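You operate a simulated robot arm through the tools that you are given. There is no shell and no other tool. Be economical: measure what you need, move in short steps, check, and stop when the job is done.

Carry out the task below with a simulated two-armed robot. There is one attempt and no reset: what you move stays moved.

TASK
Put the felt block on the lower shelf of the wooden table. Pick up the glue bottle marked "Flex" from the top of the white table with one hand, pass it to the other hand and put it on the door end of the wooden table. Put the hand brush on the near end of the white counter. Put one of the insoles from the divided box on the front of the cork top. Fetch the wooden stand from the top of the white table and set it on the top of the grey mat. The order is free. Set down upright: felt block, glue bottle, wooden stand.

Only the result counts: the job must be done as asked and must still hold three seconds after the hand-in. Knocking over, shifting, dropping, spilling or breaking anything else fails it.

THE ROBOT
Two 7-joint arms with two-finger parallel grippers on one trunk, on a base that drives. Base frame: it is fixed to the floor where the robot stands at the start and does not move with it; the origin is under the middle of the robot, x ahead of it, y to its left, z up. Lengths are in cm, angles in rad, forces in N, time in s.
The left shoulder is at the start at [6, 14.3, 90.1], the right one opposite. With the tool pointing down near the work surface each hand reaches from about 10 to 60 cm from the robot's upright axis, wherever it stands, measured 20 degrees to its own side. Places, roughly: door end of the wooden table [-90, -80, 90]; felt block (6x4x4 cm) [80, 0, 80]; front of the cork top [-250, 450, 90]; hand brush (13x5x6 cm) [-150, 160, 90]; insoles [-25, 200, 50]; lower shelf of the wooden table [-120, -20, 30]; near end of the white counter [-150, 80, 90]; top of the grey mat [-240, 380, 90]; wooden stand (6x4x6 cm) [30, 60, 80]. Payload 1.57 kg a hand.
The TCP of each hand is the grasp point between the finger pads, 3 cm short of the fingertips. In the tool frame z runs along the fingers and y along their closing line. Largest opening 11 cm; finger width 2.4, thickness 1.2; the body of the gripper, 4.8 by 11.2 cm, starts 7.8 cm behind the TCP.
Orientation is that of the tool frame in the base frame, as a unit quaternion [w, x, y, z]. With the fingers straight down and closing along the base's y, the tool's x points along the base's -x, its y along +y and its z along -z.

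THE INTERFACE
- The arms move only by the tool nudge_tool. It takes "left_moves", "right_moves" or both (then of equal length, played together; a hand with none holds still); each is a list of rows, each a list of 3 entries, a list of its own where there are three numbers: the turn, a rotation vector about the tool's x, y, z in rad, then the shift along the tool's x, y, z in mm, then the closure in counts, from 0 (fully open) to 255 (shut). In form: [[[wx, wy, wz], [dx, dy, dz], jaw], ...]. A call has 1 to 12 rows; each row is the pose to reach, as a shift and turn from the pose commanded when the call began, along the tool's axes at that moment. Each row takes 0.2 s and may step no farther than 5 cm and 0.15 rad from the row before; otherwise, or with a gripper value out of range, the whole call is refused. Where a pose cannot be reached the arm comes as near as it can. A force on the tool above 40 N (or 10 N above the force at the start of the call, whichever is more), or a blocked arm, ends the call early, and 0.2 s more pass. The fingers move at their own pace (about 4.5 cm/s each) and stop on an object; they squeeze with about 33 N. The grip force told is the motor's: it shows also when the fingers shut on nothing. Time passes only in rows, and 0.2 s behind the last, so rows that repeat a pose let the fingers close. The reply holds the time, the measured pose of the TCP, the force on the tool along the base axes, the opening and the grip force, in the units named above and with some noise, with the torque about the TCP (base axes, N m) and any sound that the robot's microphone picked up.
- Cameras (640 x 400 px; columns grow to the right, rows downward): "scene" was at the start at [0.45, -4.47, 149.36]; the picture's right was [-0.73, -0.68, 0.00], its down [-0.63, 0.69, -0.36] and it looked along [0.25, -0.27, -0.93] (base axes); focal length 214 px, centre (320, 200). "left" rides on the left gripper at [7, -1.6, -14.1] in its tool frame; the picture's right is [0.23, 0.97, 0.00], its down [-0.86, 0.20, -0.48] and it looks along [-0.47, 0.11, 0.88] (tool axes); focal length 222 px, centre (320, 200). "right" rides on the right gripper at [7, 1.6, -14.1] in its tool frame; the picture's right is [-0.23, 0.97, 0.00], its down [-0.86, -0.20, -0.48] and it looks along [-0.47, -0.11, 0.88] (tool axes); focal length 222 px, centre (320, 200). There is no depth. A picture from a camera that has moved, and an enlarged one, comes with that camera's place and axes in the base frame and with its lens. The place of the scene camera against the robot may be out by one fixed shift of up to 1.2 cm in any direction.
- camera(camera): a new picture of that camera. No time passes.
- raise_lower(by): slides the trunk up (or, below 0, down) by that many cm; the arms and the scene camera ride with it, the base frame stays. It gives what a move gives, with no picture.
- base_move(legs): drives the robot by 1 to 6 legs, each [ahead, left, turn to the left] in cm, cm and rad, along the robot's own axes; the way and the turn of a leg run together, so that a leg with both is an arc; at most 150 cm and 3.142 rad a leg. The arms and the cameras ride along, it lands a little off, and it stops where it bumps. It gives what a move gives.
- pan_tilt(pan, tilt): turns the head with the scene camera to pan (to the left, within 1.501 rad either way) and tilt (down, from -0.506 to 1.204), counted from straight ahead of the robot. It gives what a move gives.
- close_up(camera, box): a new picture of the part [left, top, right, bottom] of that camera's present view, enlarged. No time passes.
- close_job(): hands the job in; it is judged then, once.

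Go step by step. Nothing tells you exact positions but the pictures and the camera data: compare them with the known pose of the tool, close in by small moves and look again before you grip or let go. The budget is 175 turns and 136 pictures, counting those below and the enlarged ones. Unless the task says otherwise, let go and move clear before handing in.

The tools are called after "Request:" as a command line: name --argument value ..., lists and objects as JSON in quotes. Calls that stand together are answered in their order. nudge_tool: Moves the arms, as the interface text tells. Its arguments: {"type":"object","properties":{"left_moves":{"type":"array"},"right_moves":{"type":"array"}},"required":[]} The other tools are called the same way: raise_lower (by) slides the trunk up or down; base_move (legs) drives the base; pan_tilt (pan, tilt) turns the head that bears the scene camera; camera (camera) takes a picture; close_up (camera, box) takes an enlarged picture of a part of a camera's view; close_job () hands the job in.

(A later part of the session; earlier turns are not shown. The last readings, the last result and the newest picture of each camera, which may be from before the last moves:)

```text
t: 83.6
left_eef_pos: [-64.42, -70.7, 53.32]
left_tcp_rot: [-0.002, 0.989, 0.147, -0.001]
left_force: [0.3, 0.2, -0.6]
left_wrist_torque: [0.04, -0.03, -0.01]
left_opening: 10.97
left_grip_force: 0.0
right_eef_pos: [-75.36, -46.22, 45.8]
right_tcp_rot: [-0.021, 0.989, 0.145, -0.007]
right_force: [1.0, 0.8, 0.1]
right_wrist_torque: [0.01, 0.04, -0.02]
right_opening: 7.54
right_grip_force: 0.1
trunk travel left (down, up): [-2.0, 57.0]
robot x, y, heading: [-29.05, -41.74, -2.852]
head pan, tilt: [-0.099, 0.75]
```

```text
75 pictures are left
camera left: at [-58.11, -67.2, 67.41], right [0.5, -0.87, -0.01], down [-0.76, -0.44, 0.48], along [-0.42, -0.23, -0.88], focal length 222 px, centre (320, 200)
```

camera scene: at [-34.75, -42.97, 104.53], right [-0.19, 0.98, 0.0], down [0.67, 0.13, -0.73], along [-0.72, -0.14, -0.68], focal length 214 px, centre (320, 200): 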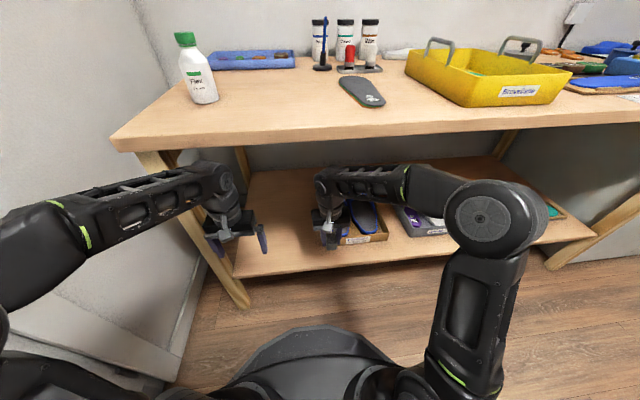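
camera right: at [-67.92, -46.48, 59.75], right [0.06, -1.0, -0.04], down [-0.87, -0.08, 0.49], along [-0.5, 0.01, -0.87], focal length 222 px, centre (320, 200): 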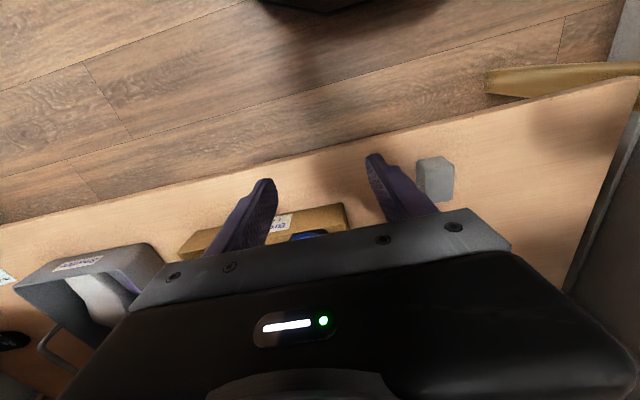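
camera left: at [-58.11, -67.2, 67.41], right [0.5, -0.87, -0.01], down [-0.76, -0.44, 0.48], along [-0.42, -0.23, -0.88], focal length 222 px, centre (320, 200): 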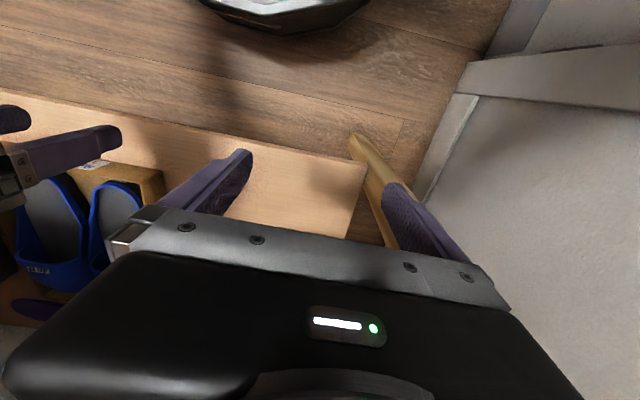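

The felt block stands on the lower shelf. I back out, raise the trunk, and head for the wooden stand on the white table.

Request:
base_move --legs '[[-28, 0, 0]]'

Request:
raise_lower --by 40

Request:
raise_lower --by 15

Request:
base_move --legs '[[6, -50, 0], [0, 0, -1.57], [0, 0, -1.56]]'

Request:
pan_tilt --pan 0.3 --tilt 0.75

Request:
camera --camera "scene"

```text
t: 85.6
left_eef_pos: [-37.08, -62.54, 53.34]
left_tcp_rot: [-0.002, 0.989, 0.147, -0.001]
left_force: [0.6, -0.1, -0.2]
left_wrist_torque: [0.01, 0.01, -0.04]
left_opening: 10.99
left_grip_force: 0.1
right_eef_pos: [-47.92, -38.26, 45.79]
right_tcp_rot: [-0.023, 0.989, 0.146, -0.008]
right_force: [-0.4, -0.5, -0.2]
right_wrist_torque: [-0.01, 0.02, 0.01]
right_opening: 7.54
right_grip_force: 0.1
trunk travel left (down, up): [-2.0, 57.0]
robot x, y, heading: [-2.06, -33.82, -2.849]
head pan, tilt: [-0.099, 0.75]
```

```text
t: 89.5
left_eef_pos: [-37.0, -62.6, 93.34]
left_tcp_rot: [-0.002, 0.989, 0.147, 0.0]
left_force: [0.4, -0.1, 0.1]
left_wrist_torque: [0.03, -0.03, 0.01]
left_opening: 10.99
left_grip_force: 0.0
right_eef_pos: [-48.01, -38.1, 85.67]
right_tcp_rot: [-0.022, 0.989, 0.145, -0.007]
right_force: [0.4, 0.2, 0.2]
right_wrist_torque: [0.03, 0.0, 0.0]
right_opening: 7.55
right_grip_force: 0.0
trunk travel left (down, up): [-42.0, 17.0]
robot x, y, heading: [-1.91, -33.95, -2.85]
head pan, tilt: [-0.099, 0.75]
```

```text
t: 91.2
left_eef_pos: [-37.07, -62.54, 108.23]
left_tcp_rot: [-0.003, 0.989, 0.147, 0.0]
left_force: [-0.1, -0.5, -0.4]
left_wrist_torque: [0.02, -0.01, -0.01]
left_opening: 11.02
left_grip_force: 0.1
right_eef_pos: [-48.13, -38.12, 100.8]
right_tcp_rot: [-0.022, 0.989, 0.146, -0.007]
right_force: [0.9, -0.1, 0.3]
right_wrist_torque: [0.01, 0.01, 0.03]
right_opening: 7.54
right_grip_force: 0.1
trunk travel left (down, up): [-57.0, 2.0]
robot x, y, heading: [-1.78, -33.75, -2.856]
head pan, tilt: [-0.099, 0.75]
```

```text
t: 101.8
left_eef_pos: [13.46, 41.15, 108.21]
left_tcp_rot: [0.002, -0.149, 0.989, -0.003]
left_force: [0.0, 0.2, -0.3]
left_wrist_torque: [0.02, 0.02, -0.03]
left_opening: 11.01
left_grip_force: 0.1
right_eef_pos: [24.55, 16.8, 100.68]
right_tcp_rot: [0.008, -0.147, 0.989, -0.022]
right_force: [0.4, -0.1, 0.5]
right_wrist_torque: [0.0, 0.01, 0.0]
right_opening: 7.54
right_grip_force: 0.1
trunk travel left (down, up): [-57.0, 2.0]
robot x, y, heading: [-21.86, 12.01, 0.295]
head pan, tilt: [-0.099, 0.75]
```

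```text
t: 102.6
left_eef_pos: [13.49, 41.06, 108.34]
left_tcp_rot: [0.002, -0.148, 0.989, -0.003]
left_force: [0.5, -0.1, -0.1]
left_wrist_torque: [-0.03, 0.02, 0.0]
left_opening: 10.99
left_grip_force: 0.1
right_eef_pos: [24.54, 16.78, 100.83]
right_tcp_rot: [0.008, -0.147, 0.989, -0.021]
right_force: [0.0, -0.4, 0.2]
right_wrist_torque: [-0.04, 0.0, 0.0]
right_opening: 7.55
right_grip_force: 0.0
trunk travel left (down, up): [-57.0, 2.0]
robot x, y, heading: [-21.47, 12.45, 0.295]
head pan, tilt: [0.3, 0.75]
```

```text
74 pictures are left
camera scene: at [-17.94, 15.58, 159.53], right [0.56, -0.83, 0.0], down [-0.57, -0.38, -0.73], along [0.61, 0.41, -0.68], focal length 214 px, centre (320, 200)
```

scene: 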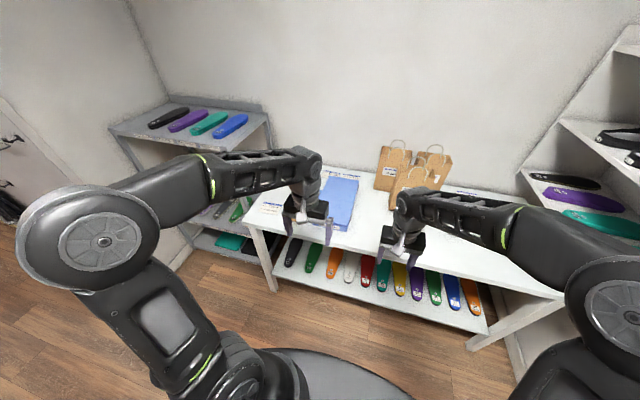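

I drive nearer so the stand is in front of the left hand, then look with the left camera.

Request:
base_move --legs '[[12, 17, 0]]'

Request:
camera --camera "left"

```text
t: 104.3
left_eef_pos: [19.86, 61.13, 108.24]
left_tcp_rot: [0.001, -0.15, 0.989, -0.003]
left_force: [0.5, 1.0, -0.5]
left_wrist_torque: [-0.02, 0.0, 0.04]
left_opening: 10.99
left_grip_force: 0.1
right_eef_pos: [31.13, 36.92, 100.73]
right_tcp_rot: [0.009, -0.148, 0.989, -0.022]
right_force: [0.1, 1.3, 0.0]
right_wrist_torque: [0.01, 0.0, 0.0]
right_opening: 7.55
right_grip_force: 0.1
trunk travel left (down, up): [-57.0, 2.0]
robot x, y, heading: [-15.08, 31.93, 0.299]
head pan, tilt: [0.3, 0.75]
```

```text
73 pictures are left
camera left: at [13.72, 57.52, 122.38], right [-0.51, 0.86, -0.01], down [0.76, 0.45, 0.48], along [0.41, 0.24, -0.88], focal length 222 px, centre (320, 200)
```

left: 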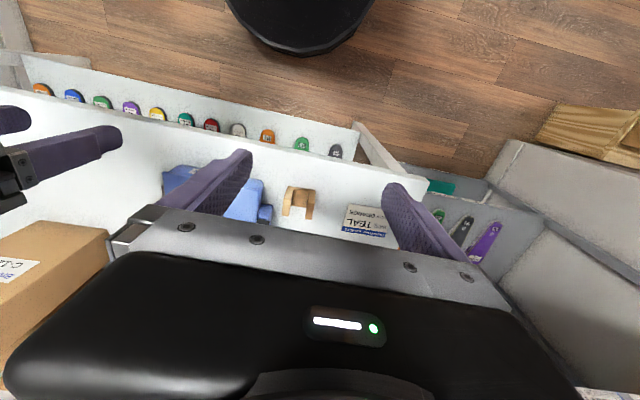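

Request:
close_up --camera "left" --box '[250, 170, 346, 230]'

```text
6.67 times, centred on (298, 200) of left
camera zoom: at [13.72, 57.52, 122.38], right [-0.51, 0.86, -0.01], down [0.76, 0.45, 0.48], along [0.41, 0.24, -0.88], focal length 1481 px, centre (467, 200)
```

zoom: 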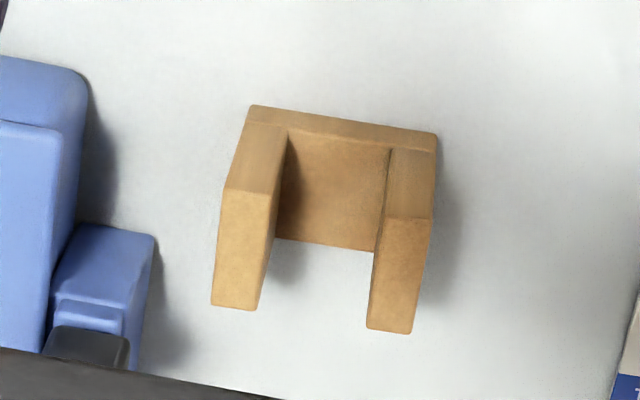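

The stand is a U, 6 cm wide, one prong at about [33.9, 67.1], right beside the blue box's clasp. I'll grip its free (left) prong from above, one finger in the channel; first I hover there with a 4.2 cm opening.

Request:
nudge_tool --left_moves '[[[0, 0, -0.02], [-38, 4, 0], 100], [[0, 0, -0.04], [-76, 8, 20], 158], [[0, 0, -0.06], [-114, 12, 50], 158], [[0, 0, -0.06], [-151, 15, 80], 158], [[0, 0, -0.06], [-151, 15, 125], 158], [[0, 0, -0.06], [-151, 15, 155], 158], [[0, 0, -0.06], [-151, 15, 155], 158]]'

Request:
close_up --camera "left" --box '[224, 100, 416, 220]'

```text
t: 105.9
left_eef_pos: [33.98, 67.04, 92.65]
left_tcp_rot: [0.0, -0.18, 0.984, -0.003]
left_force: [0.3, 1.1, -0.1]
left_wrist_torque: [0.03, -0.01, -0.04]
left_opening: 4.18
left_grip_force: 0.1
right_eef_pos: [30.93, 36.7, 100.7]
right_tcp_rot: [0.008, -0.149, 0.989, -0.022]
right_force: [0.2, -0.7, 0.3]
right_wrist_torque: [0.03, 0.0, 0.0]
right_opening: 7.55
right_grip_force: 0.0
trunk travel left (down, up): [-57.0, 2.0]
robot x, y, heading: [-15.27, 31.98, 0.297]
head pan, tilt: [0.3, 0.75]
```

```text
3.33 times, centred on (320, 160) of left
camera zoom: at [27.98, 63.04, 106.88], right [-0.56, 0.83, -0.01], down [0.73, 0.49, 0.48], along [0.4, 0.26, -0.88], focal length 740 px, centre (320, 333)
```

zoom: 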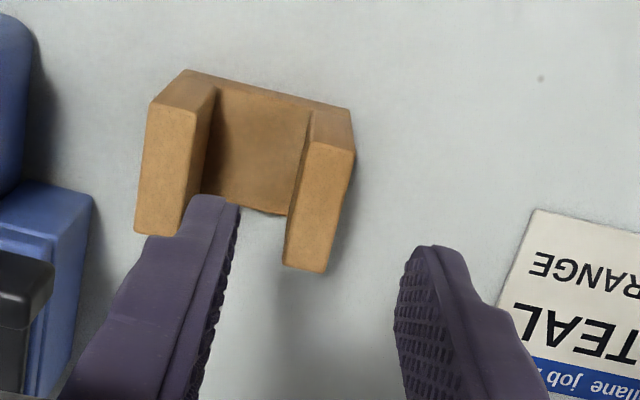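

The prong's top centre is at [34.05, 66.85], matching the hand. I descend with the inner finger into the channel and close.

Request:
nudge_tool --left_moves '[[[0, 0, -0.02], [0, -2, 25], 158], [[0, 0, -0.02], [0, -2, 45], 158], [[0, 0, -0.02], [0, -2, 65], 158], [[0, 0, -0.02], [0, -2, 65], 158]]'

Request:
close_up --camera "left" --box '[224, 100, 416, 220]'

```text
t: 106.9
left_eef_pos: [33.9, 66.67, 86.31]
left_tcp_rot: [0.001, -0.19, 0.982, -0.003]
left_force: [0.3, 0.5, 0.1]
left_wrist_torque: [-0.03, -0.02, -0.02]
left_opening: 4.18
left_grip_force: 0.1
right_eef_pos: [31.07, 36.69, 100.73]
right_tcp_rot: [0.007, -0.149, 0.989, -0.022]
right_force: [-1.1, 0.7, -0.1]
right_wrist_torque: [0.02, -0.02, 0.0]
right_opening: 7.54
right_grip_force: 0.0
trunk travel left (down, up): [-57.0, 2.0]
robot x, y, heading: [-15.27, 32.03, 0.297]
head pan, tilt: [0.3, 0.75]
```

```text
3.33 times, centred on (320, 160) of left
camera zoom: at [28.07, 62.64, 100.42], right [-0.57, 0.82, -0.01], down [0.72, 0.51, 0.48], along [0.39, 0.27, -0.88], focal length 740 px, centre (320, 333)
```

zoom: 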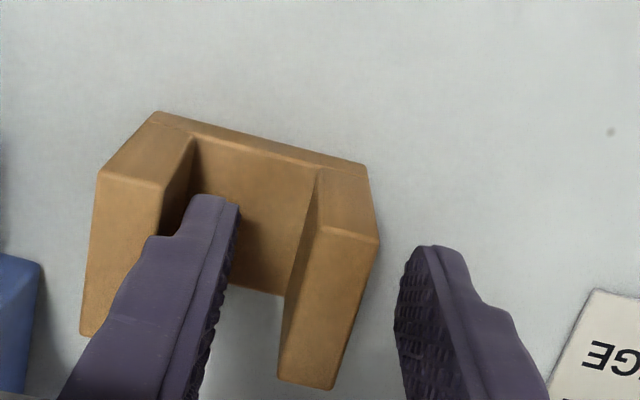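

Request:
nudge_tool --left_moves '[[[0, 0, 0], [0, 0, 0], 190], [[0, 0, 0], [0, 0, 0], 255], [[0, 0, 0], [0, 0, 0], 255], [[0, 0, 0], [0, 0, 0], 255], [[0, 0, 0], [0, 0, 0], 255]]'

Request:
close_up --camera "left" --box '[224, 100, 416, 220]'

```text
t: 108.1
left_eef_pos: [33.96, 66.74, 86.34]
left_tcp_rot: [0.001, -0.191, 0.982, -0.003]
left_force: [-0.9, 0.1, 0.3]
left_wrist_torque: [0.05, 0.05, -0.01]
left_opening: 1.28
left_grip_force: 29.7
right_eef_pos: [31.05, 36.7, 100.77]
right_tcp_rot: [0.008, -0.149, 0.989, -0.022]
right_force: [-1.0, -0.5, -0.6]
right_wrist_torque: [0.02, 0.02, 0.0]
right_opening: 7.57
right_grip_force: 0.2
trunk travel left (down, up): [-57.0, 2.0]
robot x, y, heading: [-15.42, 32.29, 0.295]
head pan, tilt: [0.3, 0.75]
```

```text
3.33 times, centred on (320, 160) of left
camera zoom: at [28.08, 62.64, 100.43], right [-0.57, 0.82, -0.01], down [0.72, 0.51, 0.48], along [0.39, 0.27, -0.88], focal length 740 px, centre (320, 333)
```

zoom: 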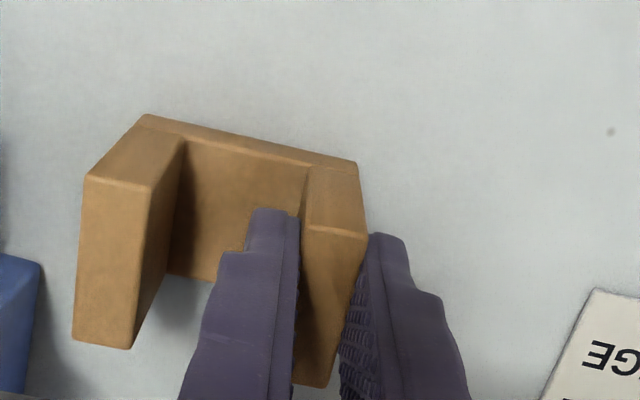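

The prong is held. I lift the stand straight up and draw it back.

Request:
nudge_tool --left_moves '[[[0, 0, 0], [0, 0, -10], 255], [[0, 0, 0], [0, 0, -40], 255], [[0, 0, 0], [0, 0, -85], 255], [[0, 0, 0], [0, 0, -130], 255], [[0, 0, 0], [10, 0, -170], 255], [[0, 0, 0], [50, 0, -185], 255], [[0, 0, 0], [95, 0, -190], 255], [[0, 0, 0], [130, 0, -190], 255], [[0, 0, 0], [130, 0, -190], 255]]'

Request:
camera --camera "left"

```text
t: 110.1
left_eef_pos: [22.05, 61.84, 105.35]
left_tcp_rot: [0.001, -0.189, 0.982, -0.002]
left_force: [0.3, -0.3, -0.9]
left_wrist_torque: [0.01, -0.01, -0.05]
left_opening: 1.3
left_grip_force: 29.8
right_eef_pos: [30.99, 36.63, 100.68]
right_tcp_rot: [0.008, -0.148, 0.989, -0.021]
right_force: [0.3, 0.1, -0.6]
right_wrist_torque: [-0.04, 0.03, 0.01]
right_opening: 7.54
right_grip_force: 0.1
trunk travel left (down, up): [-57.0, 2.0]
robot x, y, heading: [-15.04, 32.17, 0.292]
head pan, tilt: [0.3, 0.75]
```

```text
68 pictures are left
camera left: at [16.04, 57.72, 119.52], right [-0.57, 0.82, -0.01], down [0.72, 0.51, 0.48], along [0.39, 0.27, -0.88], focal length 222 px, centre (320, 200)
```

left: 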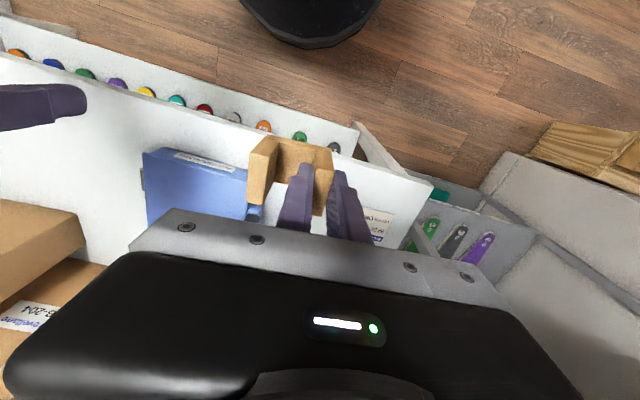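

The stand is held. I back off, turn to face along the corridor, and look at the counter and insole box.

Request:
base_move --legs '[[-25, 0, 0], [0, 0, 1.57]]'

Request:
pan_tilt --pan 0.35 --tilt 0.45

Request:
camera --camera "scene"

```text
t: 115.8
left_eef_pos: [-69.78, 61.12, 105.24]
left_tcp_rot: [-0.002, 0.834, -0.551, 0.001]
left_force: [0.2, -0.3, 0.1]
left_wrist_torque: [0.01, 0.0, 0.0]
left_opening: 1.28
left_grip_force: 30.3
right_eef_pos: [-44.8, 70.88, 100.73]
right_tcp_rot: [-0.021, 0.811, -0.585, 0.009]
right_force: [-0.6, -0.7, -0.7]
right_wrist_torque: [-0.02, -0.04, 0.01]
right_opening: 7.58
right_grip_force: 0.0
trunk travel left (down, up): [-57.0, 2.0]
robot x, y, heading: [-38.87, 24.66, 1.882]
head pan, tilt: [0.3, 0.75]
```

```text
t: 116.6
left_eef_pos: [-69.79, 61.04, 105.36]
left_tcp_rot: [-0.002, 0.834, -0.552, 0.002]
left_force: [0.3, 0.3, -1.1]
left_wrist_torque: [0.01, 0.01, -0.02]
left_opening: 1.3
left_grip_force: 30.9
right_eef_pos: [-44.75, 70.77, 100.71]
right_tcp_rot: [-0.021, 0.811, -0.585, 0.01]
right_force: [-0.2, -0.8, -1.1]
right_wrist_torque: [0.01, 0.02, 0.0]
right_opening: 7.55
right_grip_force: 0.1
trunk travel left (down, up): [-57.0, 2.0]
robot x, y, heading: [-39.5, 24.74, 1.891]
head pan, tilt: [0.351, 0.45]
```

```text
67 pictures are left
camera scene: at [-44.21, 28.68, 162.17], right [0.78, 0.62, 0.0], down [0.27, -0.34, -0.9], along [-0.56, 0.71, -0.44], focal length 214 px, centre (320, 200)
```

scene: 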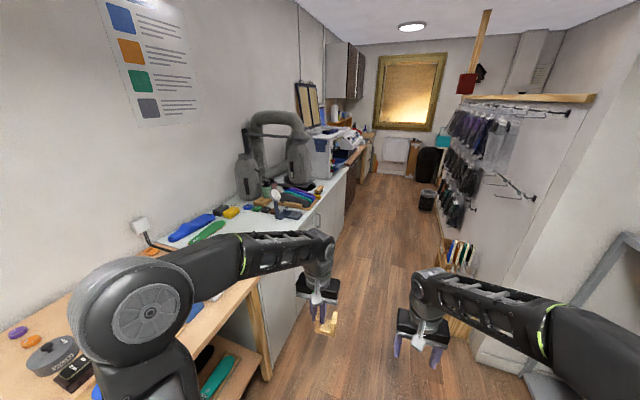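

Request:
close_up --camera "scene" --box '[150, 150, 358, 280]'

Request:
close_up --camera "scene" --box '[290, 80, 418, 200]'

```text
3.08 times, centred on (254, 215) of scene
camera zoom: at [-44.21, 28.68, 162.17], right [0.78, 0.62, 0.0], down [0.27, -0.34, -0.9], along [-0.56, 0.71, -0.44], focal length 660 px, centre (523, 154)
```

zoom: 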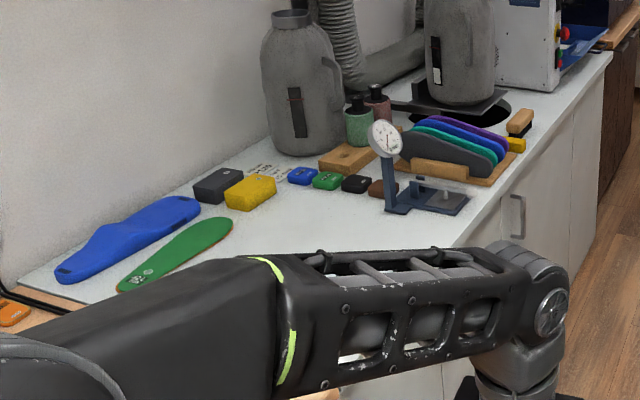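

```text
3.33 times, centred on (354, 140) of scene
camera zoom: at [-44.21, 28.68, 162.17], right [0.78, 0.62, 0.0], down [0.27, -0.34, -0.9], along [-0.56, 0.71, -0.44], focal length 715 px, centre (207, 400)
```

zoom: 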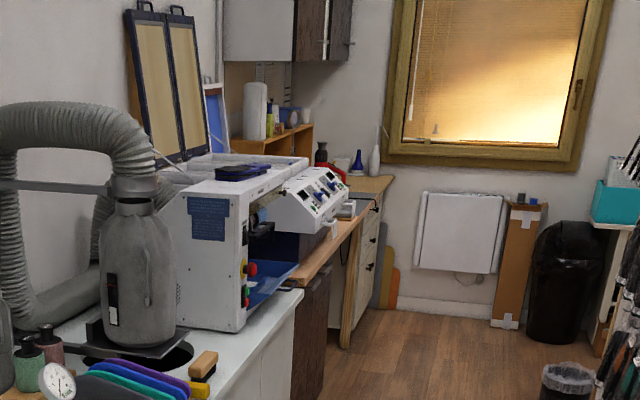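

The hand brush (wooden back, yellow bristles) is near the counter's front edge at about [-143, 152]. I drive up the corridor and turn to face the counter.

Request:
base_move --legs '[[66, 3, 0], [66, 3, 0], [0, 0, 1.54]]'

Request:
pan_tilt --pan 0.0 --tilt 0.75

Request:
camera --camera "scene"

Request:
camera --camera "right"

```text
t: 127.2
left_eef_pos: [-123.41, 120.09, 105.46]
left_tcp_rot: [-0.002, 0.985, 0.175, -0.001]
left_force: [0.5, -0.3, -0.8]
left_wrist_torque: [0.02, 0.02, 0.02]
left_opening: 1.3
left_grip_force: 29.9
right_eef_pos: [-131.93, 145.31, 100.7]
right_tcp_rot: [-0.022, 0.991, 0.134, -0.008]
right_force: [0.0, -0.2, 0.7]
right_wrist_torque: [0.01, -0.04, -0.03]
right_opening: 7.56
right_grip_force: 0.0
trunk travel left (down, up): [-57.0, 2.0]
robot x, y, heading: [-85.87, 148.38, -2.874]
head pan, tilt: [0.351, 0.45]
```

```text
t: 128.0
left_eef_pos: [-123.49, 119.94, 105.42]
left_tcp_rot: [-0.002, 0.985, 0.174, 0.0]
left_force: [-0.3, -0.6, 0.2]
left_wrist_torque: [0.03, -0.01, 0.01]
left_opening: 1.29
left_grip_force: 30.2
right_eef_pos: [-131.71, 145.4, 100.69]
right_tcp_rot: [-0.022, 0.991, 0.134, -0.007]
right_force: [-0.1, 0.4, 0.6]
right_wrist_torque: [0.02, -0.01, -0.01]
right_opening: 7.56
right_grip_force: 0.0
trunk travel left (down, up): [-57.0, 2.0]
robot x, y, heading: [-85.41, 148.8, -2.877]
head pan, tilt: [0.0, 0.75]
```

```text
64 pictures are left
camera scene: at [-90.97, 146.9, 159.54], right [-0.26, 0.96, 0.0], down [0.66, 0.18, -0.73], along [-0.71, -0.19, -0.68], focal length 214 px, centre (320, 200)
```

scene: 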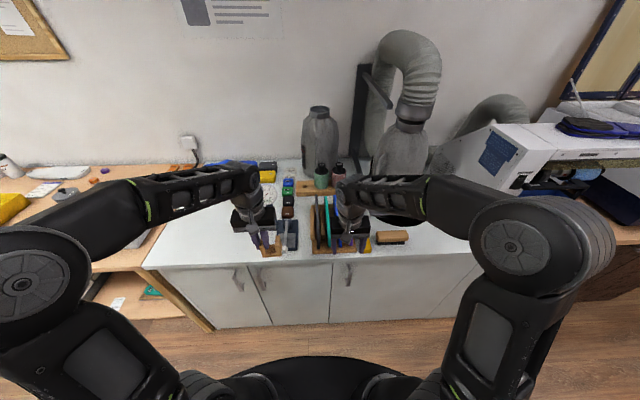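

```text
63 pictures are left
camera right: at [-124.41, 144.97, 114.76], right [0.04, -1.0, -0.04], down [-0.87, -0.05, 0.49], along [-0.5, 0.02, -0.87], focal length 222 px, centre (320, 200)
```

right: 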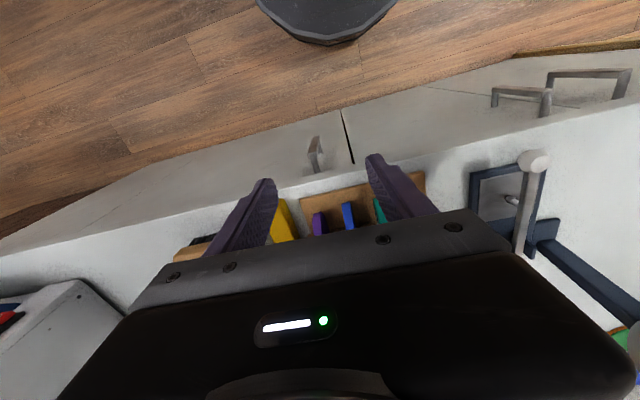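

The brush lies at about [-146, 159]; the free near-end area of the counter is at about [-130, 84]. I move the right hand to the right to view the brush.

Request:
nudge_tool --right_moves '[[[0, 0, 0], [0, -45, 0], 80], [[0, 0, 0], [0, -90, 0], 40], [[0, 0, 0], [0, -130, 0], 0], [[0, 0, 0], [0, -170, 0], 0], [[0, 0, 0], [0, -170, 0], 0]]'

Request:
camera --camera "right"

Request:
close_up --camera "scene" --box '[300, 180, 444, 270]'

```text
t: 129.2
left_eef_pos: [-123.52, 119.9, 105.28]
left_tcp_rot: [-0.002, 0.985, 0.175, 0.0]
left_force: [0.6, 0.6, -0.7]
left_wrist_torque: [0.01, 0.01, 0.0]
left_opening: 1.3
left_grip_force: 30.0
right_eef_pos: [-135.85, 161.83, 101.79]
right_tcp_rot: [-0.022, 0.991, 0.134, -0.007]
right_force: [0.1, -0.7, 0.2]
right_wrist_torque: [0.04, 0.01, 0.01]
right_opening: 11.0
right_grip_force: 0.0
trunk travel left (down, up): [-57.0, 2.0]
robot x, y, heading: [-85.74, 148.15, -2.882]
head pan, tilt: [0.0, 0.75]
```

```text
62 pictures are left
camera right: at [-128.57, 161.4, 115.72], right [0.04, -1.0, -0.04], down [-0.87, -0.05, 0.5], along [-0.5, 0.02, -0.87], focal length 222 px, centre (320, 200)
```

right: 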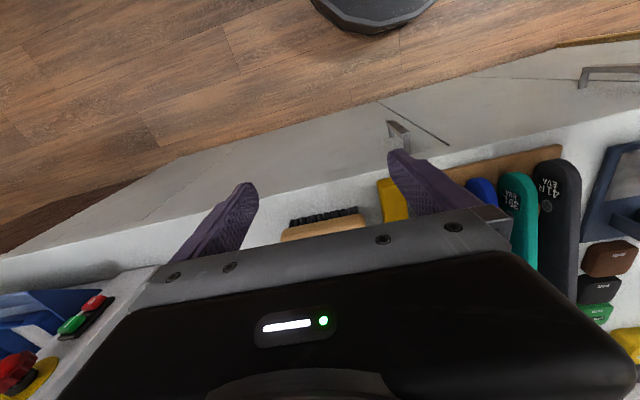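

```text
4.44 times, centred on (372, 225) of scene
camera zoom: at [-90.96, 146.87, 159.53], right [-0.26, 0.96, 0.0], down [0.66, 0.18, -0.73], along [-0.71, -0.19, -0.68], focal length 953 px, centre (89, 89)
```

zoom: 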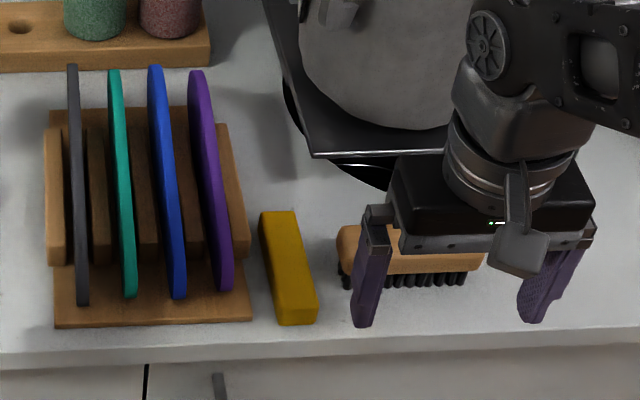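

The brush lies along the counter, wood on top, centre about [-147.2, 160.5], so I must close across it: I yaw the right hand 90° while moving above it.

Request:
nudge_tool --right_moves '[[[0, 0, -0.14], [0, 0, -15], 0], [[0, 0, -0.28], [-10, -2, -30], 0], [[0, 0, -0.42], [-20, -4, -30], 0], [[0, 0, -0.56], [-32, -6, -30], 0], [[0, 0, -0.7], [-44, -8, -30], 0], [[0, 0, -0.84], [-56, -10, -30], 0], [[0, 0, -0.98], [-68, -12, -30], 0], [[0, 0, -1.12], [-80, -14, -30], 0], [[0, 0, -1.26], [-92, -16, -30], 0], [[0, 0, -1.4], [-104, -18, -30], 0], [[0, 0, -1.54], [-113, -18, -30], 0], [[0, 0, -1.555], [-113, -18, -30], 0]]'

Request:
camera --camera "right"

```text
t: 131.8
left_eef_pos: [-123.45, 120.03, 105.42]
left_tcp_rot: [-0.002, 0.985, 0.175, 0.0]
left_force: [0.2, 0.6, 0.0]
left_wrist_torque: [0.01, 0.01, -0.03]
left_opening: 1.29
left_grip_force: 29.7
right_eef_pos: [-147.65, 160.42, 104.6]
right_tcp_rot: [-0.021, 0.613, 0.79, 0.01]
right_force: [0.5, 0.3, 0.1]
right_wrist_torque: [0.01, -0.01, 0.02]
right_opening: 11.02
right_grip_force: 0.2
trunk travel left (down, up): [-57.0, 2.0]
robot x, y, heading: [-85.45, 148.69, -2.876]
head pan, tilt: [0.0, 0.75]
```

```text
60 pictures are left
camera right: at [-147.51, 166.89, 119.13], right [1.0, 0.03, -0.02], down [0.03, -0.9, 0.44], along [-0.01, -0.44, -0.9], focal length 222 px, centre (320, 200)
```

right: 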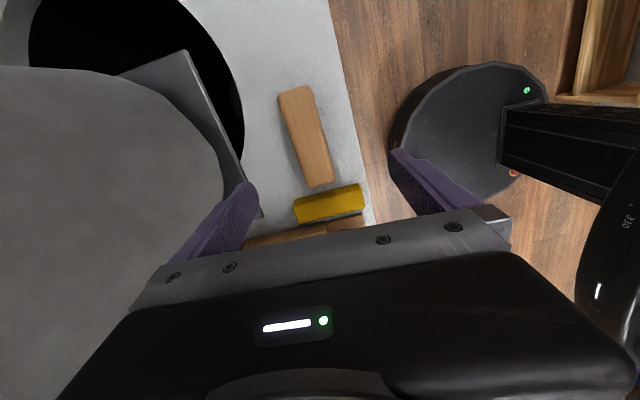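

Two views put the brush's top at z≈90 (counter ≈84) and its centre at [-149.6, 161.2]; a plate at z≈95 is close behind, so I narrow the opening and descend part way.

Request:
nudge_tool --right_moves '[[[0, 0, -0.033], [2, -8, 15], 70], [[0, 0, -0.033], [4, -16, 50], 80], [[0, 0, -0.033], [5, -16, 85], 80], [[0, 0, -0.033], [5, -16, 110], 80], [[0, 0, -0.033], [5, -16, 110], 80]]'

Request:
camera --camera "right"

Request:
close_up --camera "scene" --box '[320, 170, 448, 250]'

```text
t: 133.0
left_eef_pos: [-123.45, 120.07, 105.37]
left_tcp_rot: [-0.002, 0.985, 0.174, 0.0]
left_force: [0.2, 0.5, -1.2]
left_wrist_torque: [-0.03, 0.0, 0.0]
left_opening: 1.31
left_grip_force: 30.1
right_eef_pos: [-149.46, 161.1, 93.53]
right_tcp_rot: [-0.021, 0.599, 0.8, 0.01]
right_force: [0.6, -0.5, 0.4]
right_wrist_torque: [-0.04, 0.02, 0.02]
right_opening: 7.53
right_grip_force: 0.1
trunk travel left (down, up): [-57.0, 2.0]
robot x, y, heading: [-85.66, 148.38, -2.875]
head pan, tilt: [0.0, 0.75]
```

```text
59 pictures are left
camera right: at [-149.62, 167.52, 108.12], right [1.0, 0.06, -0.02], down [0.06, -0.9, 0.44], along [0.01, -0.44, -0.9], focal length 222 px, centre (320, 200)
```

right: 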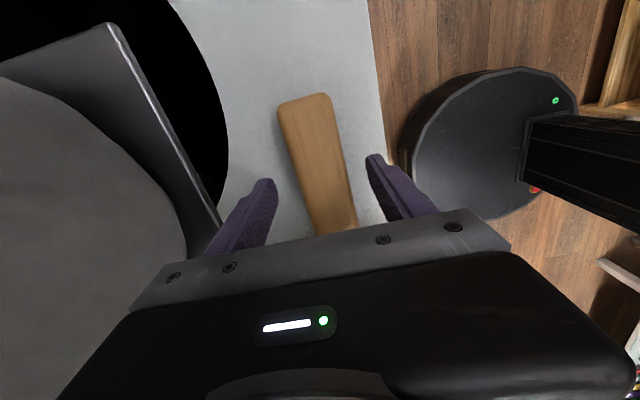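

```text
5.00 times, centred on (384, 210) of scene
camera zoom: at [-90.94, 146.91, 159.53], right [-0.26, 0.96, 0.0], down [0.66, 0.18, -0.73], along [-0.71, -0.19, -0.68], focal length 1072 px, centre (0, 150)
```

zoom: 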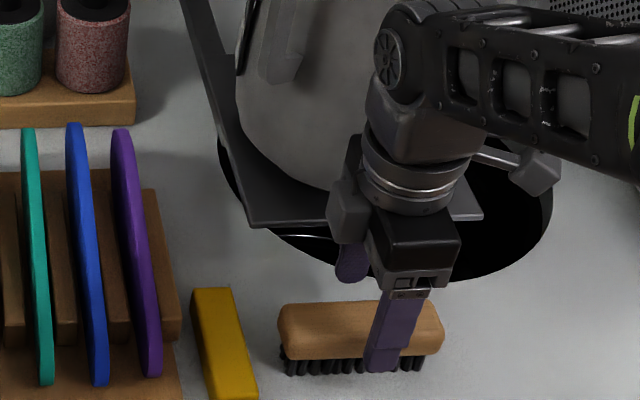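

Centred and aligned. I descend the last 4 cm and close on the wooden back.

Request:
nudge_tool --right_moves '[[[0, 0, 0], [1, 0, 20], 80], [[0, 0, 0], [2, 0, 40], 80], [[0, 0, 0], [2, 0, 40], 150], [[0, 0, 0], [2, 0, 40], 255], [[0, 0, 0], [2, 0, 40], 255], [[0, 0, 0], [2, 0, 40], 255], [[0, 0, 0], [2, 0, 40], 255]]'

```text
t: 134.6
left_eef_pos: [-123.51, 120.01, 105.39]
left_tcp_rot: [-0.003, 0.985, 0.175, 0.0]
left_force: [0.3, 0.0, -0.7]
left_wrist_torque: [-0.05, -0.06, -0.04]
left_opening: 1.29
left_grip_force: 29.7
right_eef_pos: [-149.53, 161.42, 89.51]
right_tcp_rot: [-0.02, 0.599, 0.8, 0.01]
right_force: [0.4, 0.1, -0.5]
right_wrist_torque: [0.07, 0.0, 0.06]
right_opening: 4.18
right_grip_force: 33.0
trunk travel left (down, up): [-57.0, 2.0]
robot x, y, heading: [-85.58, 148.34, -2.877]
head pan, tilt: [0.0, 0.75]
```

Request:
nudge_tool --right_moves '[[[0, 0, 0], [2, 0, -40], 255], [[0, 0, 0], [4, 0, -80], 255], [[0, 0, 0], [6, 0, -120], 255], [[0, 0, 0], [7, 0, -145], 255], [[0, 0, 0], [7, 40, -150], 255], [[0, 0, 0], [7, 85, -150], 255], [[0, 0, 0], [7, 130, -150], 255], [[0, 0, 0], [7, 130, -150], 255]]'

Request:
camera --camera "scene"

```text
t: 136.4
left_eef_pos: [-123.62, 120.14, 105.37]
left_tcp_rot: [-0.002, 0.985, 0.174, -0.001]
left_force: [0.2, 0.0, -1.0]
left_wrist_torque: [0.01, 0.01, 0.0]
left_opening: 1.3
left_grip_force: 30.0
right_eef_pos: [-136.75, 165.05, 104.62]
right_tcp_rot: [-0.02, 0.6, 0.8, 0.011]
right_force: [0.0, 0.3, -0.7]
right_wrist_torque: [0.01, -0.01, -0.01]
right_opening: 4.14
right_grip_force: 33.2
trunk travel left (down, up): [-57.0, 2.0]
robot x, y, heading: [-85.62, 148.78, -2.876]
head pan, tilt: [0.0, 0.75]
```

```text
57 pictures are left
camera scene: at [-91.09, 146.89, 159.52], right [-0.26, 0.96, 0.0], down [0.66, 0.18, -0.73], along [-0.71, -0.19, -0.68], focal length 214 px, centre (320, 200)
```

scene: 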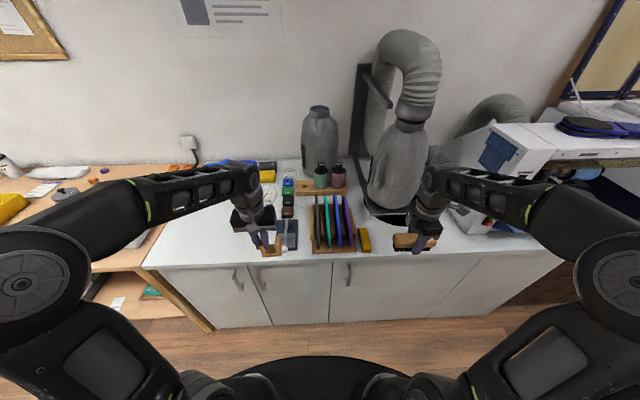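

The brush is held. I strafe left to the near end of the counter.

Request:
base_move --legs '[[2, 41, 0], [2, 41, 0]]'

Request:
camera --camera "scene"

Request:
camera --camera "right"

```text
t: 141.1
left_eef_pos: [-106.49, 40.21, 105.35]
left_tcp_rot: [-0.003, 0.985, 0.17, 0.0]
left_force: [0.4, 0.8, -0.6]
left_wrist_torque: [0.03, -0.01, 0.02]
left_opening: 1.28
left_grip_force: 29.2
right_eef_pos: [-119.48, 85.36, 104.58]
right_tcp_rot: [-0.022, 0.602, 0.798, 0.01]
right_force: [-0.8, 0.6, -1.2]
right_wrist_torque: [0.05, 0.0, 0.02]
right_opening: 4.13
right_grip_force: 33.4
trunk travel left (down, up): [-57.0, 2.0]
robot x, y, heading: [-68.75, 68.29, -2.879]
head pan, tilt: [0.0, 0.75]
```

```text
56 pictures are left
camera scene: at [-73.81, 66.9, 159.53], right [-0.26, 0.97, 0.0], down [0.66, 0.17, -0.73], along [-0.71, -0.19, -0.68], focal length 214 px, centre (320, 200)
```

scene: 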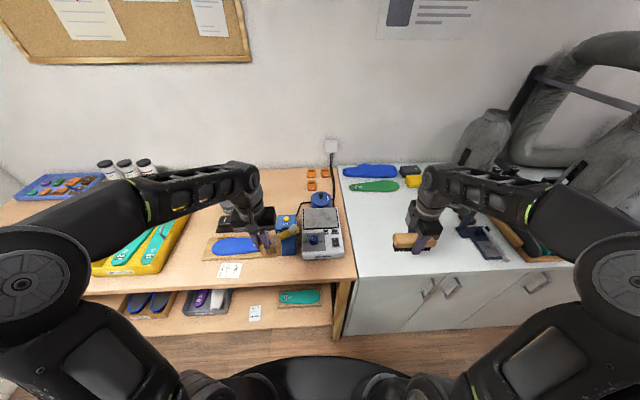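

```text
55 pictures are left
camera right: at [-119.57, 91.79, 119.08], right [1.0, 0.05, -0.02], down [0.05, -0.9, 0.44], along [0.0, -0.44, -0.9], focal length 222 px, centre (320, 200)
```

right: 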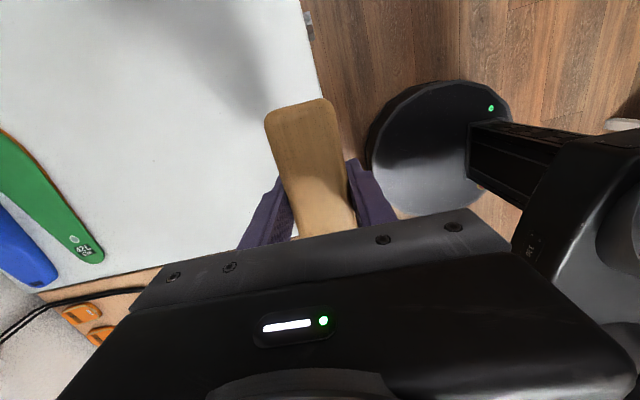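

The near end's front is free; I'll set the brush at about [-132.5, 79.5]. I extend, then descend to just above the surface.

Request:
nudge_tool --right_moves '[[[0, 0, 0], [-9, -47, 0], 255], [[0, 0, 0], [-18, -95, 0], 255], [[0, 0, 0], [-26, -142, 0], 255], [[0, 0, 0], [-26, -142, 45], 255], [[0, 0, 0], [-26, -142, 90], 255], [[0, 0, 0], [-26, -142, 130], 255], [[0, 0, 0], [-26, -142, 142], 255], [[0, 0, 0], [-26, -142, 142], 255]]'

Request:
camera --camera "right"

```text
t: 142.9
left_eef_pos: [-106.48, 40.37, 105.39]
left_tcp_rot: [-0.003, 0.986, 0.169, 0.0]
left_force: [-0.2, -0.4, -0.7]
left_wrist_torque: [-0.01, -0.01, 0.01]
left_opening: 1.28
left_grip_force: 29.7
right_eef_pos: [-132.64, 79.88, 90.12]
right_tcp_rot: [-0.02, 0.602, 0.798, 0.011]
right_force: [0.8, -0.1, -1.7]
right_wrist_torque: [0.0, 0.0, -0.05]
right_opening: 4.17
right_grip_force: 33.5
trunk travel left (down, up): [-57.0, 2.0]
robot x, y, heading: [-68.41, 68.79, -2.887]
head pan, tilt: [0.0, 0.75]
```

```text
54 pictures are left
camera right: at [-132.86, 86.3, 104.71], right [1.0, 0.05, -0.02], down [0.05, -0.9, 0.44], along [0.0, -0.44, -0.9], focal length 222 px, centre (320, 200)
```

right: 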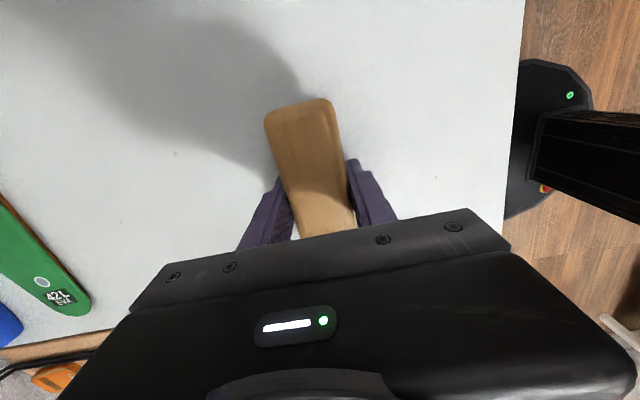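

Request:
nudge_tool --right_moves '[[[0, 0, 0], [0, 0, 3], 255], [[0, 0, 0], [0, 0, 6], 255], [[0, 0, 0], [0, 0, 8], 255], [[0, 0, 0], [0, 0, 8], 255]]'

```text
t: 143.9
left_eef_pos: [-106.58, 40.24, 105.45]
left_tcp_rot: [-0.002, 0.985, 0.171, 0.0]
left_force: [-1.3, -0.5, 0.2]
left_wrist_torque: [0.02, 0.0, 0.03]
left_opening: 1.27
left_grip_force: 29.8
right_eef_pos: [-132.7, 79.74, 89.6]
right_tcp_rot: [-0.021, 0.602, 0.798, 0.01]
right_force: [-0.7, 0.6, -1.4]
right_wrist_torque: [0.01, -0.02, -0.01]
right_opening: 4.15
right_grip_force: 33.2
trunk travel left (down, up): [-57.0, 2.0]
robot x, y, heading: [-68.2, 68.92, -2.883]
head pan, tilt: [0.0, 0.75]
```

Request:
nudge_tool --right_moves '[[[0, 0, 0], [0, 0, 1], 255], [[0, 0, 0], [0, 0, 3], 255], [[0, 0, 0], [0, 0, 5], 255], [[0, 0, 0], [0, 0, 5], 255]]'

```text
t: 144.9
left_eef_pos: [-106.39, 40.3, 105.57]
left_tcp_rot: [-0.004, 0.985, 0.171, -0.002]
left_force: [-0.1, 0.1, -0.5]
left_wrist_torque: [-0.01, -0.01, 0.01]
left_opening: 1.3
left_grip_force: 29.8
right_eef_pos: [-132.67, 79.62, 89.44]
right_tcp_rot: [-0.023, 0.602, 0.798, 0.008]
right_force: [-1.0, 1.3, 30.0]
right_wrist_torque: [0.07, -0.44, 0.03]
right_opening: 4.17
right_grip_force: 33.3
trunk travel left (down, up): [-57.0, 2.0]
robot x, y, heading: [-68.4, 68.31, -2.885]
head pan, tilt: [0.0, 0.75]
```

Contact. I ease up slightly, open partly, rise, and draw back.

Request:
nudge_tool --right_moves '[[[0, 0, 0], [0, 0, -3], 255], [[0, 0, 0], [0, 0, -3], 120], [[0, 0, 0], [0, 0, -3], 80], [[0, 0, 0], [0, 0, -3], 80], [[0, 0, 0], [0, 0, -3], 80], [[0, 0, 0], [2, 0, -45], 80], [[0, 0, 0], [4, 0, -90], 80], [[0, 0, 0], [6, 0, -135], 80], [[0, 0, 0], [6, 45, -145], 80], [[0, 0, 0], [6, 90, -145], 80], [[0, 0, 0], [6, 135, -145], 80]]'

Request:
close_up --camera "scene" --box '[330, 150, 490, 280]'

```text
t: 147.3
left_eef_pos: [-106.46, 40.35, 105.57]
left_tcp_rot: [-0.002, 0.985, 0.17, -0.002]
left_force: [0.9, -0.6, -0.1]
left_wrist_torque: [-0.01, -0.02, -0.01]
left_opening: 1.29
left_grip_force: 30.0
right_eef_pos: [-119.43, 83.21, 103.55]
right_tcp_rot: [-0.022, 0.602, 0.798, 0.009]
right_force: [0.3, -0.8, -0.1]
right_wrist_torque: [-0.06, 0.04, -0.01]
right_opening: 7.53
right_grip_force: 0.0
trunk travel left (down, up): [-57.0, 2.0]
robot x, y, heading: [-68.66, 68.34, -2.884]
head pan, tilt: [0.0, 0.75]
```

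```text
3.08 times, centred on (410, 215) of scene
camera zoom: at [-73.67, 67.04, 159.54], right [-0.26, 0.97, 0.0], down [0.66, 0.17, -0.73], along [-0.71, -0.19, -0.68], focal length 660 px, centre (43, 154)
```

zoom: 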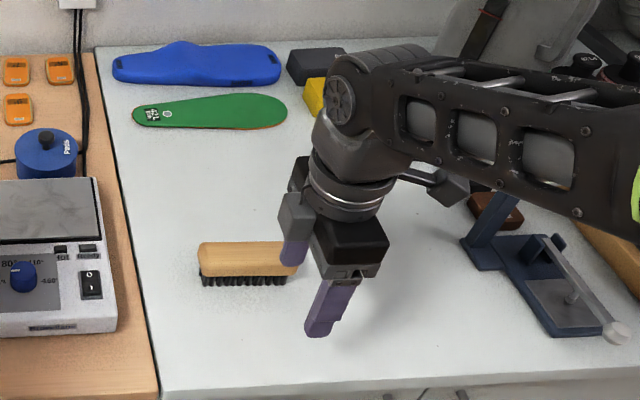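

The brush lies on the near end of the counter. Next the insole box: I back off, turn right to face up the corridor, and approach it.

Request:
base_move --legs '[[-15, 0, 0], [0, 0, -1.05], [0, 0, -1.05], [30, 15, 0]]'

Request:
pan_tilt --pan -0.2 --tilt 0.7

Request:
camera --camera "scene"

```text
t: 155.8
left_eef_pos: [-64.13, 153.26, 105.25]
left_tcp_rot: [0.002, -0.633, 0.774, -0.002]
left_force: [0.1, -0.2, -0.1]
left_wrist_torque: [-0.03, -0.02, 0.0]
left_opening: 1.28
left_grip_force: 30.1
right_eef_pos: [-20.82, 142.25, 103.57]
right_tcp_rot: [0.0, 0.991, -0.132, 0.023]
right_force: [-0.9, 0.3, 0.3]
right_wrist_torque: [-0.01, 0.02, 0.02]
right_opening: 7.56
right_grip_force: 0.0
trunk travel left (down, up): [-57.0, 2.0]
robot x, y, heading: [-59.27, 105.7, 1.287]
head pan, tilt: [0.0, 0.75]
```

```text
t: 156.6
left_eef_pos: [-64.1, 153.07, 105.36]
left_tcp_rot: [0.001, -0.633, 0.774, -0.002]
left_force: [0.1, -0.4, -0.9]
left_wrist_torque: [0.04, 0.0, 0.02]
left_opening: 1.26
left_grip_force: 30.1
right_eef_pos: [-20.66, 142.15, 103.57]
right_tcp_rot: [-0.001, 0.991, -0.132, 0.024]
right_force: [-0.7, -0.1, 0.3]
right_wrist_torque: [-0.02, 0.04, -0.01]
right_opening: 7.54
right_grip_force: 0.1
trunk travel left (down, up): [-57.0, 2.0]
robot x, y, heading: [-59.42, 105.84, 1.284]
head pan, tilt: [-0.201, 0.7]
```

```text
52 pictures are left
camera scene: at [-56.77, 110.09, 159.95], right [0.88, -0.47, 0.0], down [-0.3, -0.57, -0.76], along [0.36, 0.68, -0.64], focal length 214 px, centre (320, 200)
```

scene: 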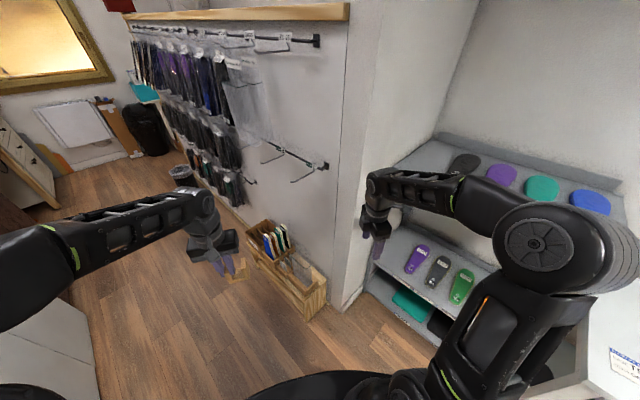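

Request:
close_up --camera "scene" --box '[220, 200, 348, 320]'

```text
3.33 times, centred on (284, 260) of scene
camera zoom: at [-56.77, 110.09, 159.95], right [0.88, -0.47, 0.0], down [-0.3, -0.57, -0.76], along [0.36, 0.68, -0.64], focal length 715 px, centre (440, 0)
```

zoom: 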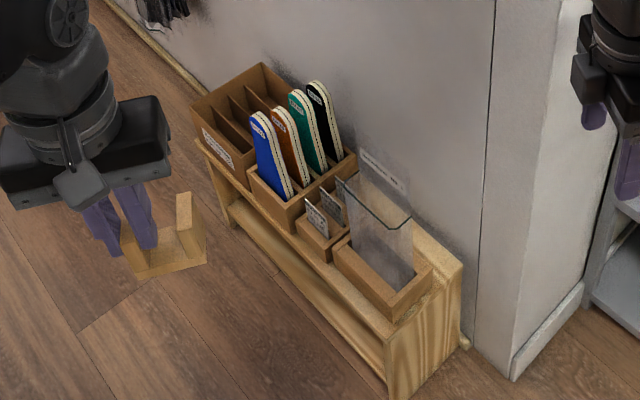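

A bench by the wall carries a divided box with four upright insoles; the blue one's top is near [-45, 210, 52]. I turn to face that wall and strafe up to it, keeping a gap to the bench and hooks.

Request:
base_move --legs '[[0, 0, -0.99], [-9, 50, 0], [0, 40, 0]]'

Request:
pan_tilt --pan -0.1 --tilt 0.9

Request:
camera --camera "scene"

Request:
camera --camera "right"

```text
t: 164.2
left_eef_pos: [-56.6, 218.7, 105.43]
left_tcp_rot: [0.001, -0.185, 0.983, -0.004]
left_force: [0.5, 0.0, -1.1]
left_wrist_torque: [-0.03, -0.03, -0.01]
left_opening: 1.3
left_grip_force: 29.5
right_eef_pos: [-42.32, 176.29, 103.51]
right_tcp_rot: [0.01, 0.807, -0.59, 0.021]
right_force: [0.4, 0.1, 0.3]
right_wrist_torque: [-0.02, -0.02, 0.03]
right_opening: 7.55
right_grip_force: 0.0
trunk travel left (down, up): [-57.0, 2.0]
robot x, y, heading: [-93.91, 189.07, 0.288]
head pan, tilt: [-0.201, 0.7]
```

```text
t: 164.9
left_eef_pos: [-56.59, 218.65, 105.33]
left_tcp_rot: [0.0, -0.185, 0.983, -0.003]
left_force: [-0.3, -0.2, 0.4]
left_wrist_torque: [-0.01, 0.04, -0.02]
left_opening: 1.29
left_grip_force: 29.9
right_eef_pos: [-42.22, 176.25, 103.54]
right_tcp_rot: [0.01, 0.807, -0.59, 0.021]
right_force: [-0.3, -0.3, 0.0]
right_wrist_torque: [-0.04, 0.0, 0.01]
right_opening: 7.56
right_grip_force: 0.1
trunk travel left (down, up): [-57.0, 2.0]
robot x, y, heading: [-94.02, 189.38, 0.286]
head pan, tilt: [-0.099, 0.901]
```

```text
50 pictures are left
camera scene: at [-89.68, 189.32, 158.34], right [0.19, -0.98, 0.0], down [-0.77, -0.15, -0.62], along [0.61, 0.12, -0.78], focal length 214 px, centre (320, 200)
```

scene: 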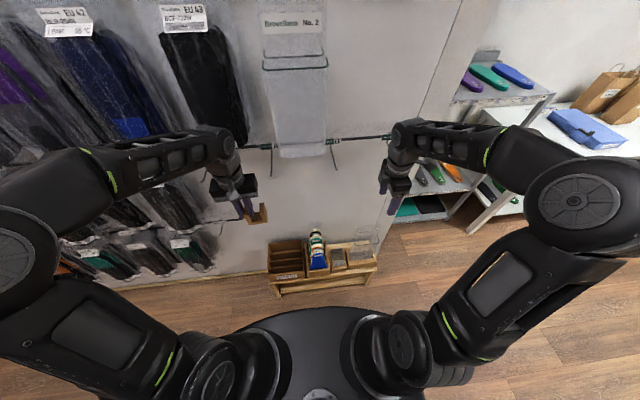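

```text
49 pictures are left
camera right: at [-42.03, 169.56, 118.0], right [-1.0, -0.08, -0.02], down [-0.08, 0.89, 0.44], along [-0.02, 0.44, -0.9], focal length 222 px, centre (320, 200)
```

right: 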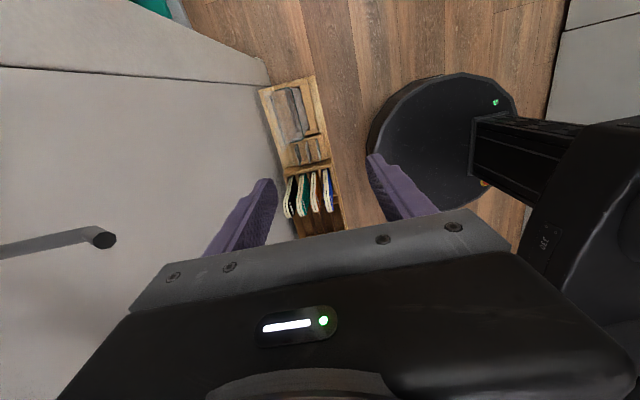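

Request:
close_up --camera "scene" --box '[256, 215, 384, 305]'

Request:
close_up --camera "right" --box '[260, 140, 372, 220]'

```text
4.44 times, centred on (320, 260) of scene
camera zoom: at [-89.68, 189.32, 158.34], right [0.19, -0.98, 0.0], down [-0.77, -0.15, -0.62], along [0.61, 0.12, -0.78], focal length 953 px, centre (320, -67)
```

zoom: 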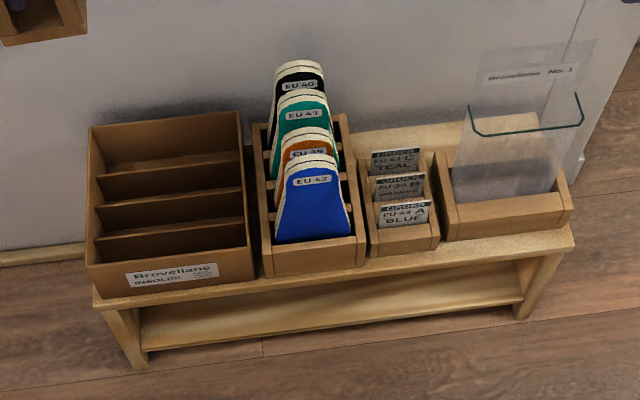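

```text
5.00 times, centred on (316, 180) of right
camera zoom: at [-42.03, 169.56, 118.0], right [-1.0, -0.08, -0.02], down [-0.08, 0.89, 0.44], along [-0.02, 0.44, -0.9], focal length 1111 px, centre (340, 300)
```

zoom: 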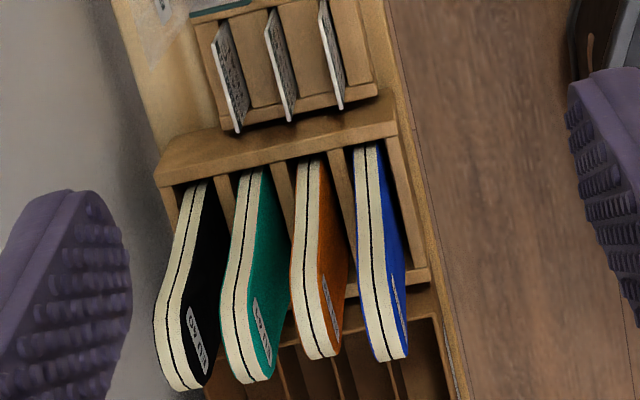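

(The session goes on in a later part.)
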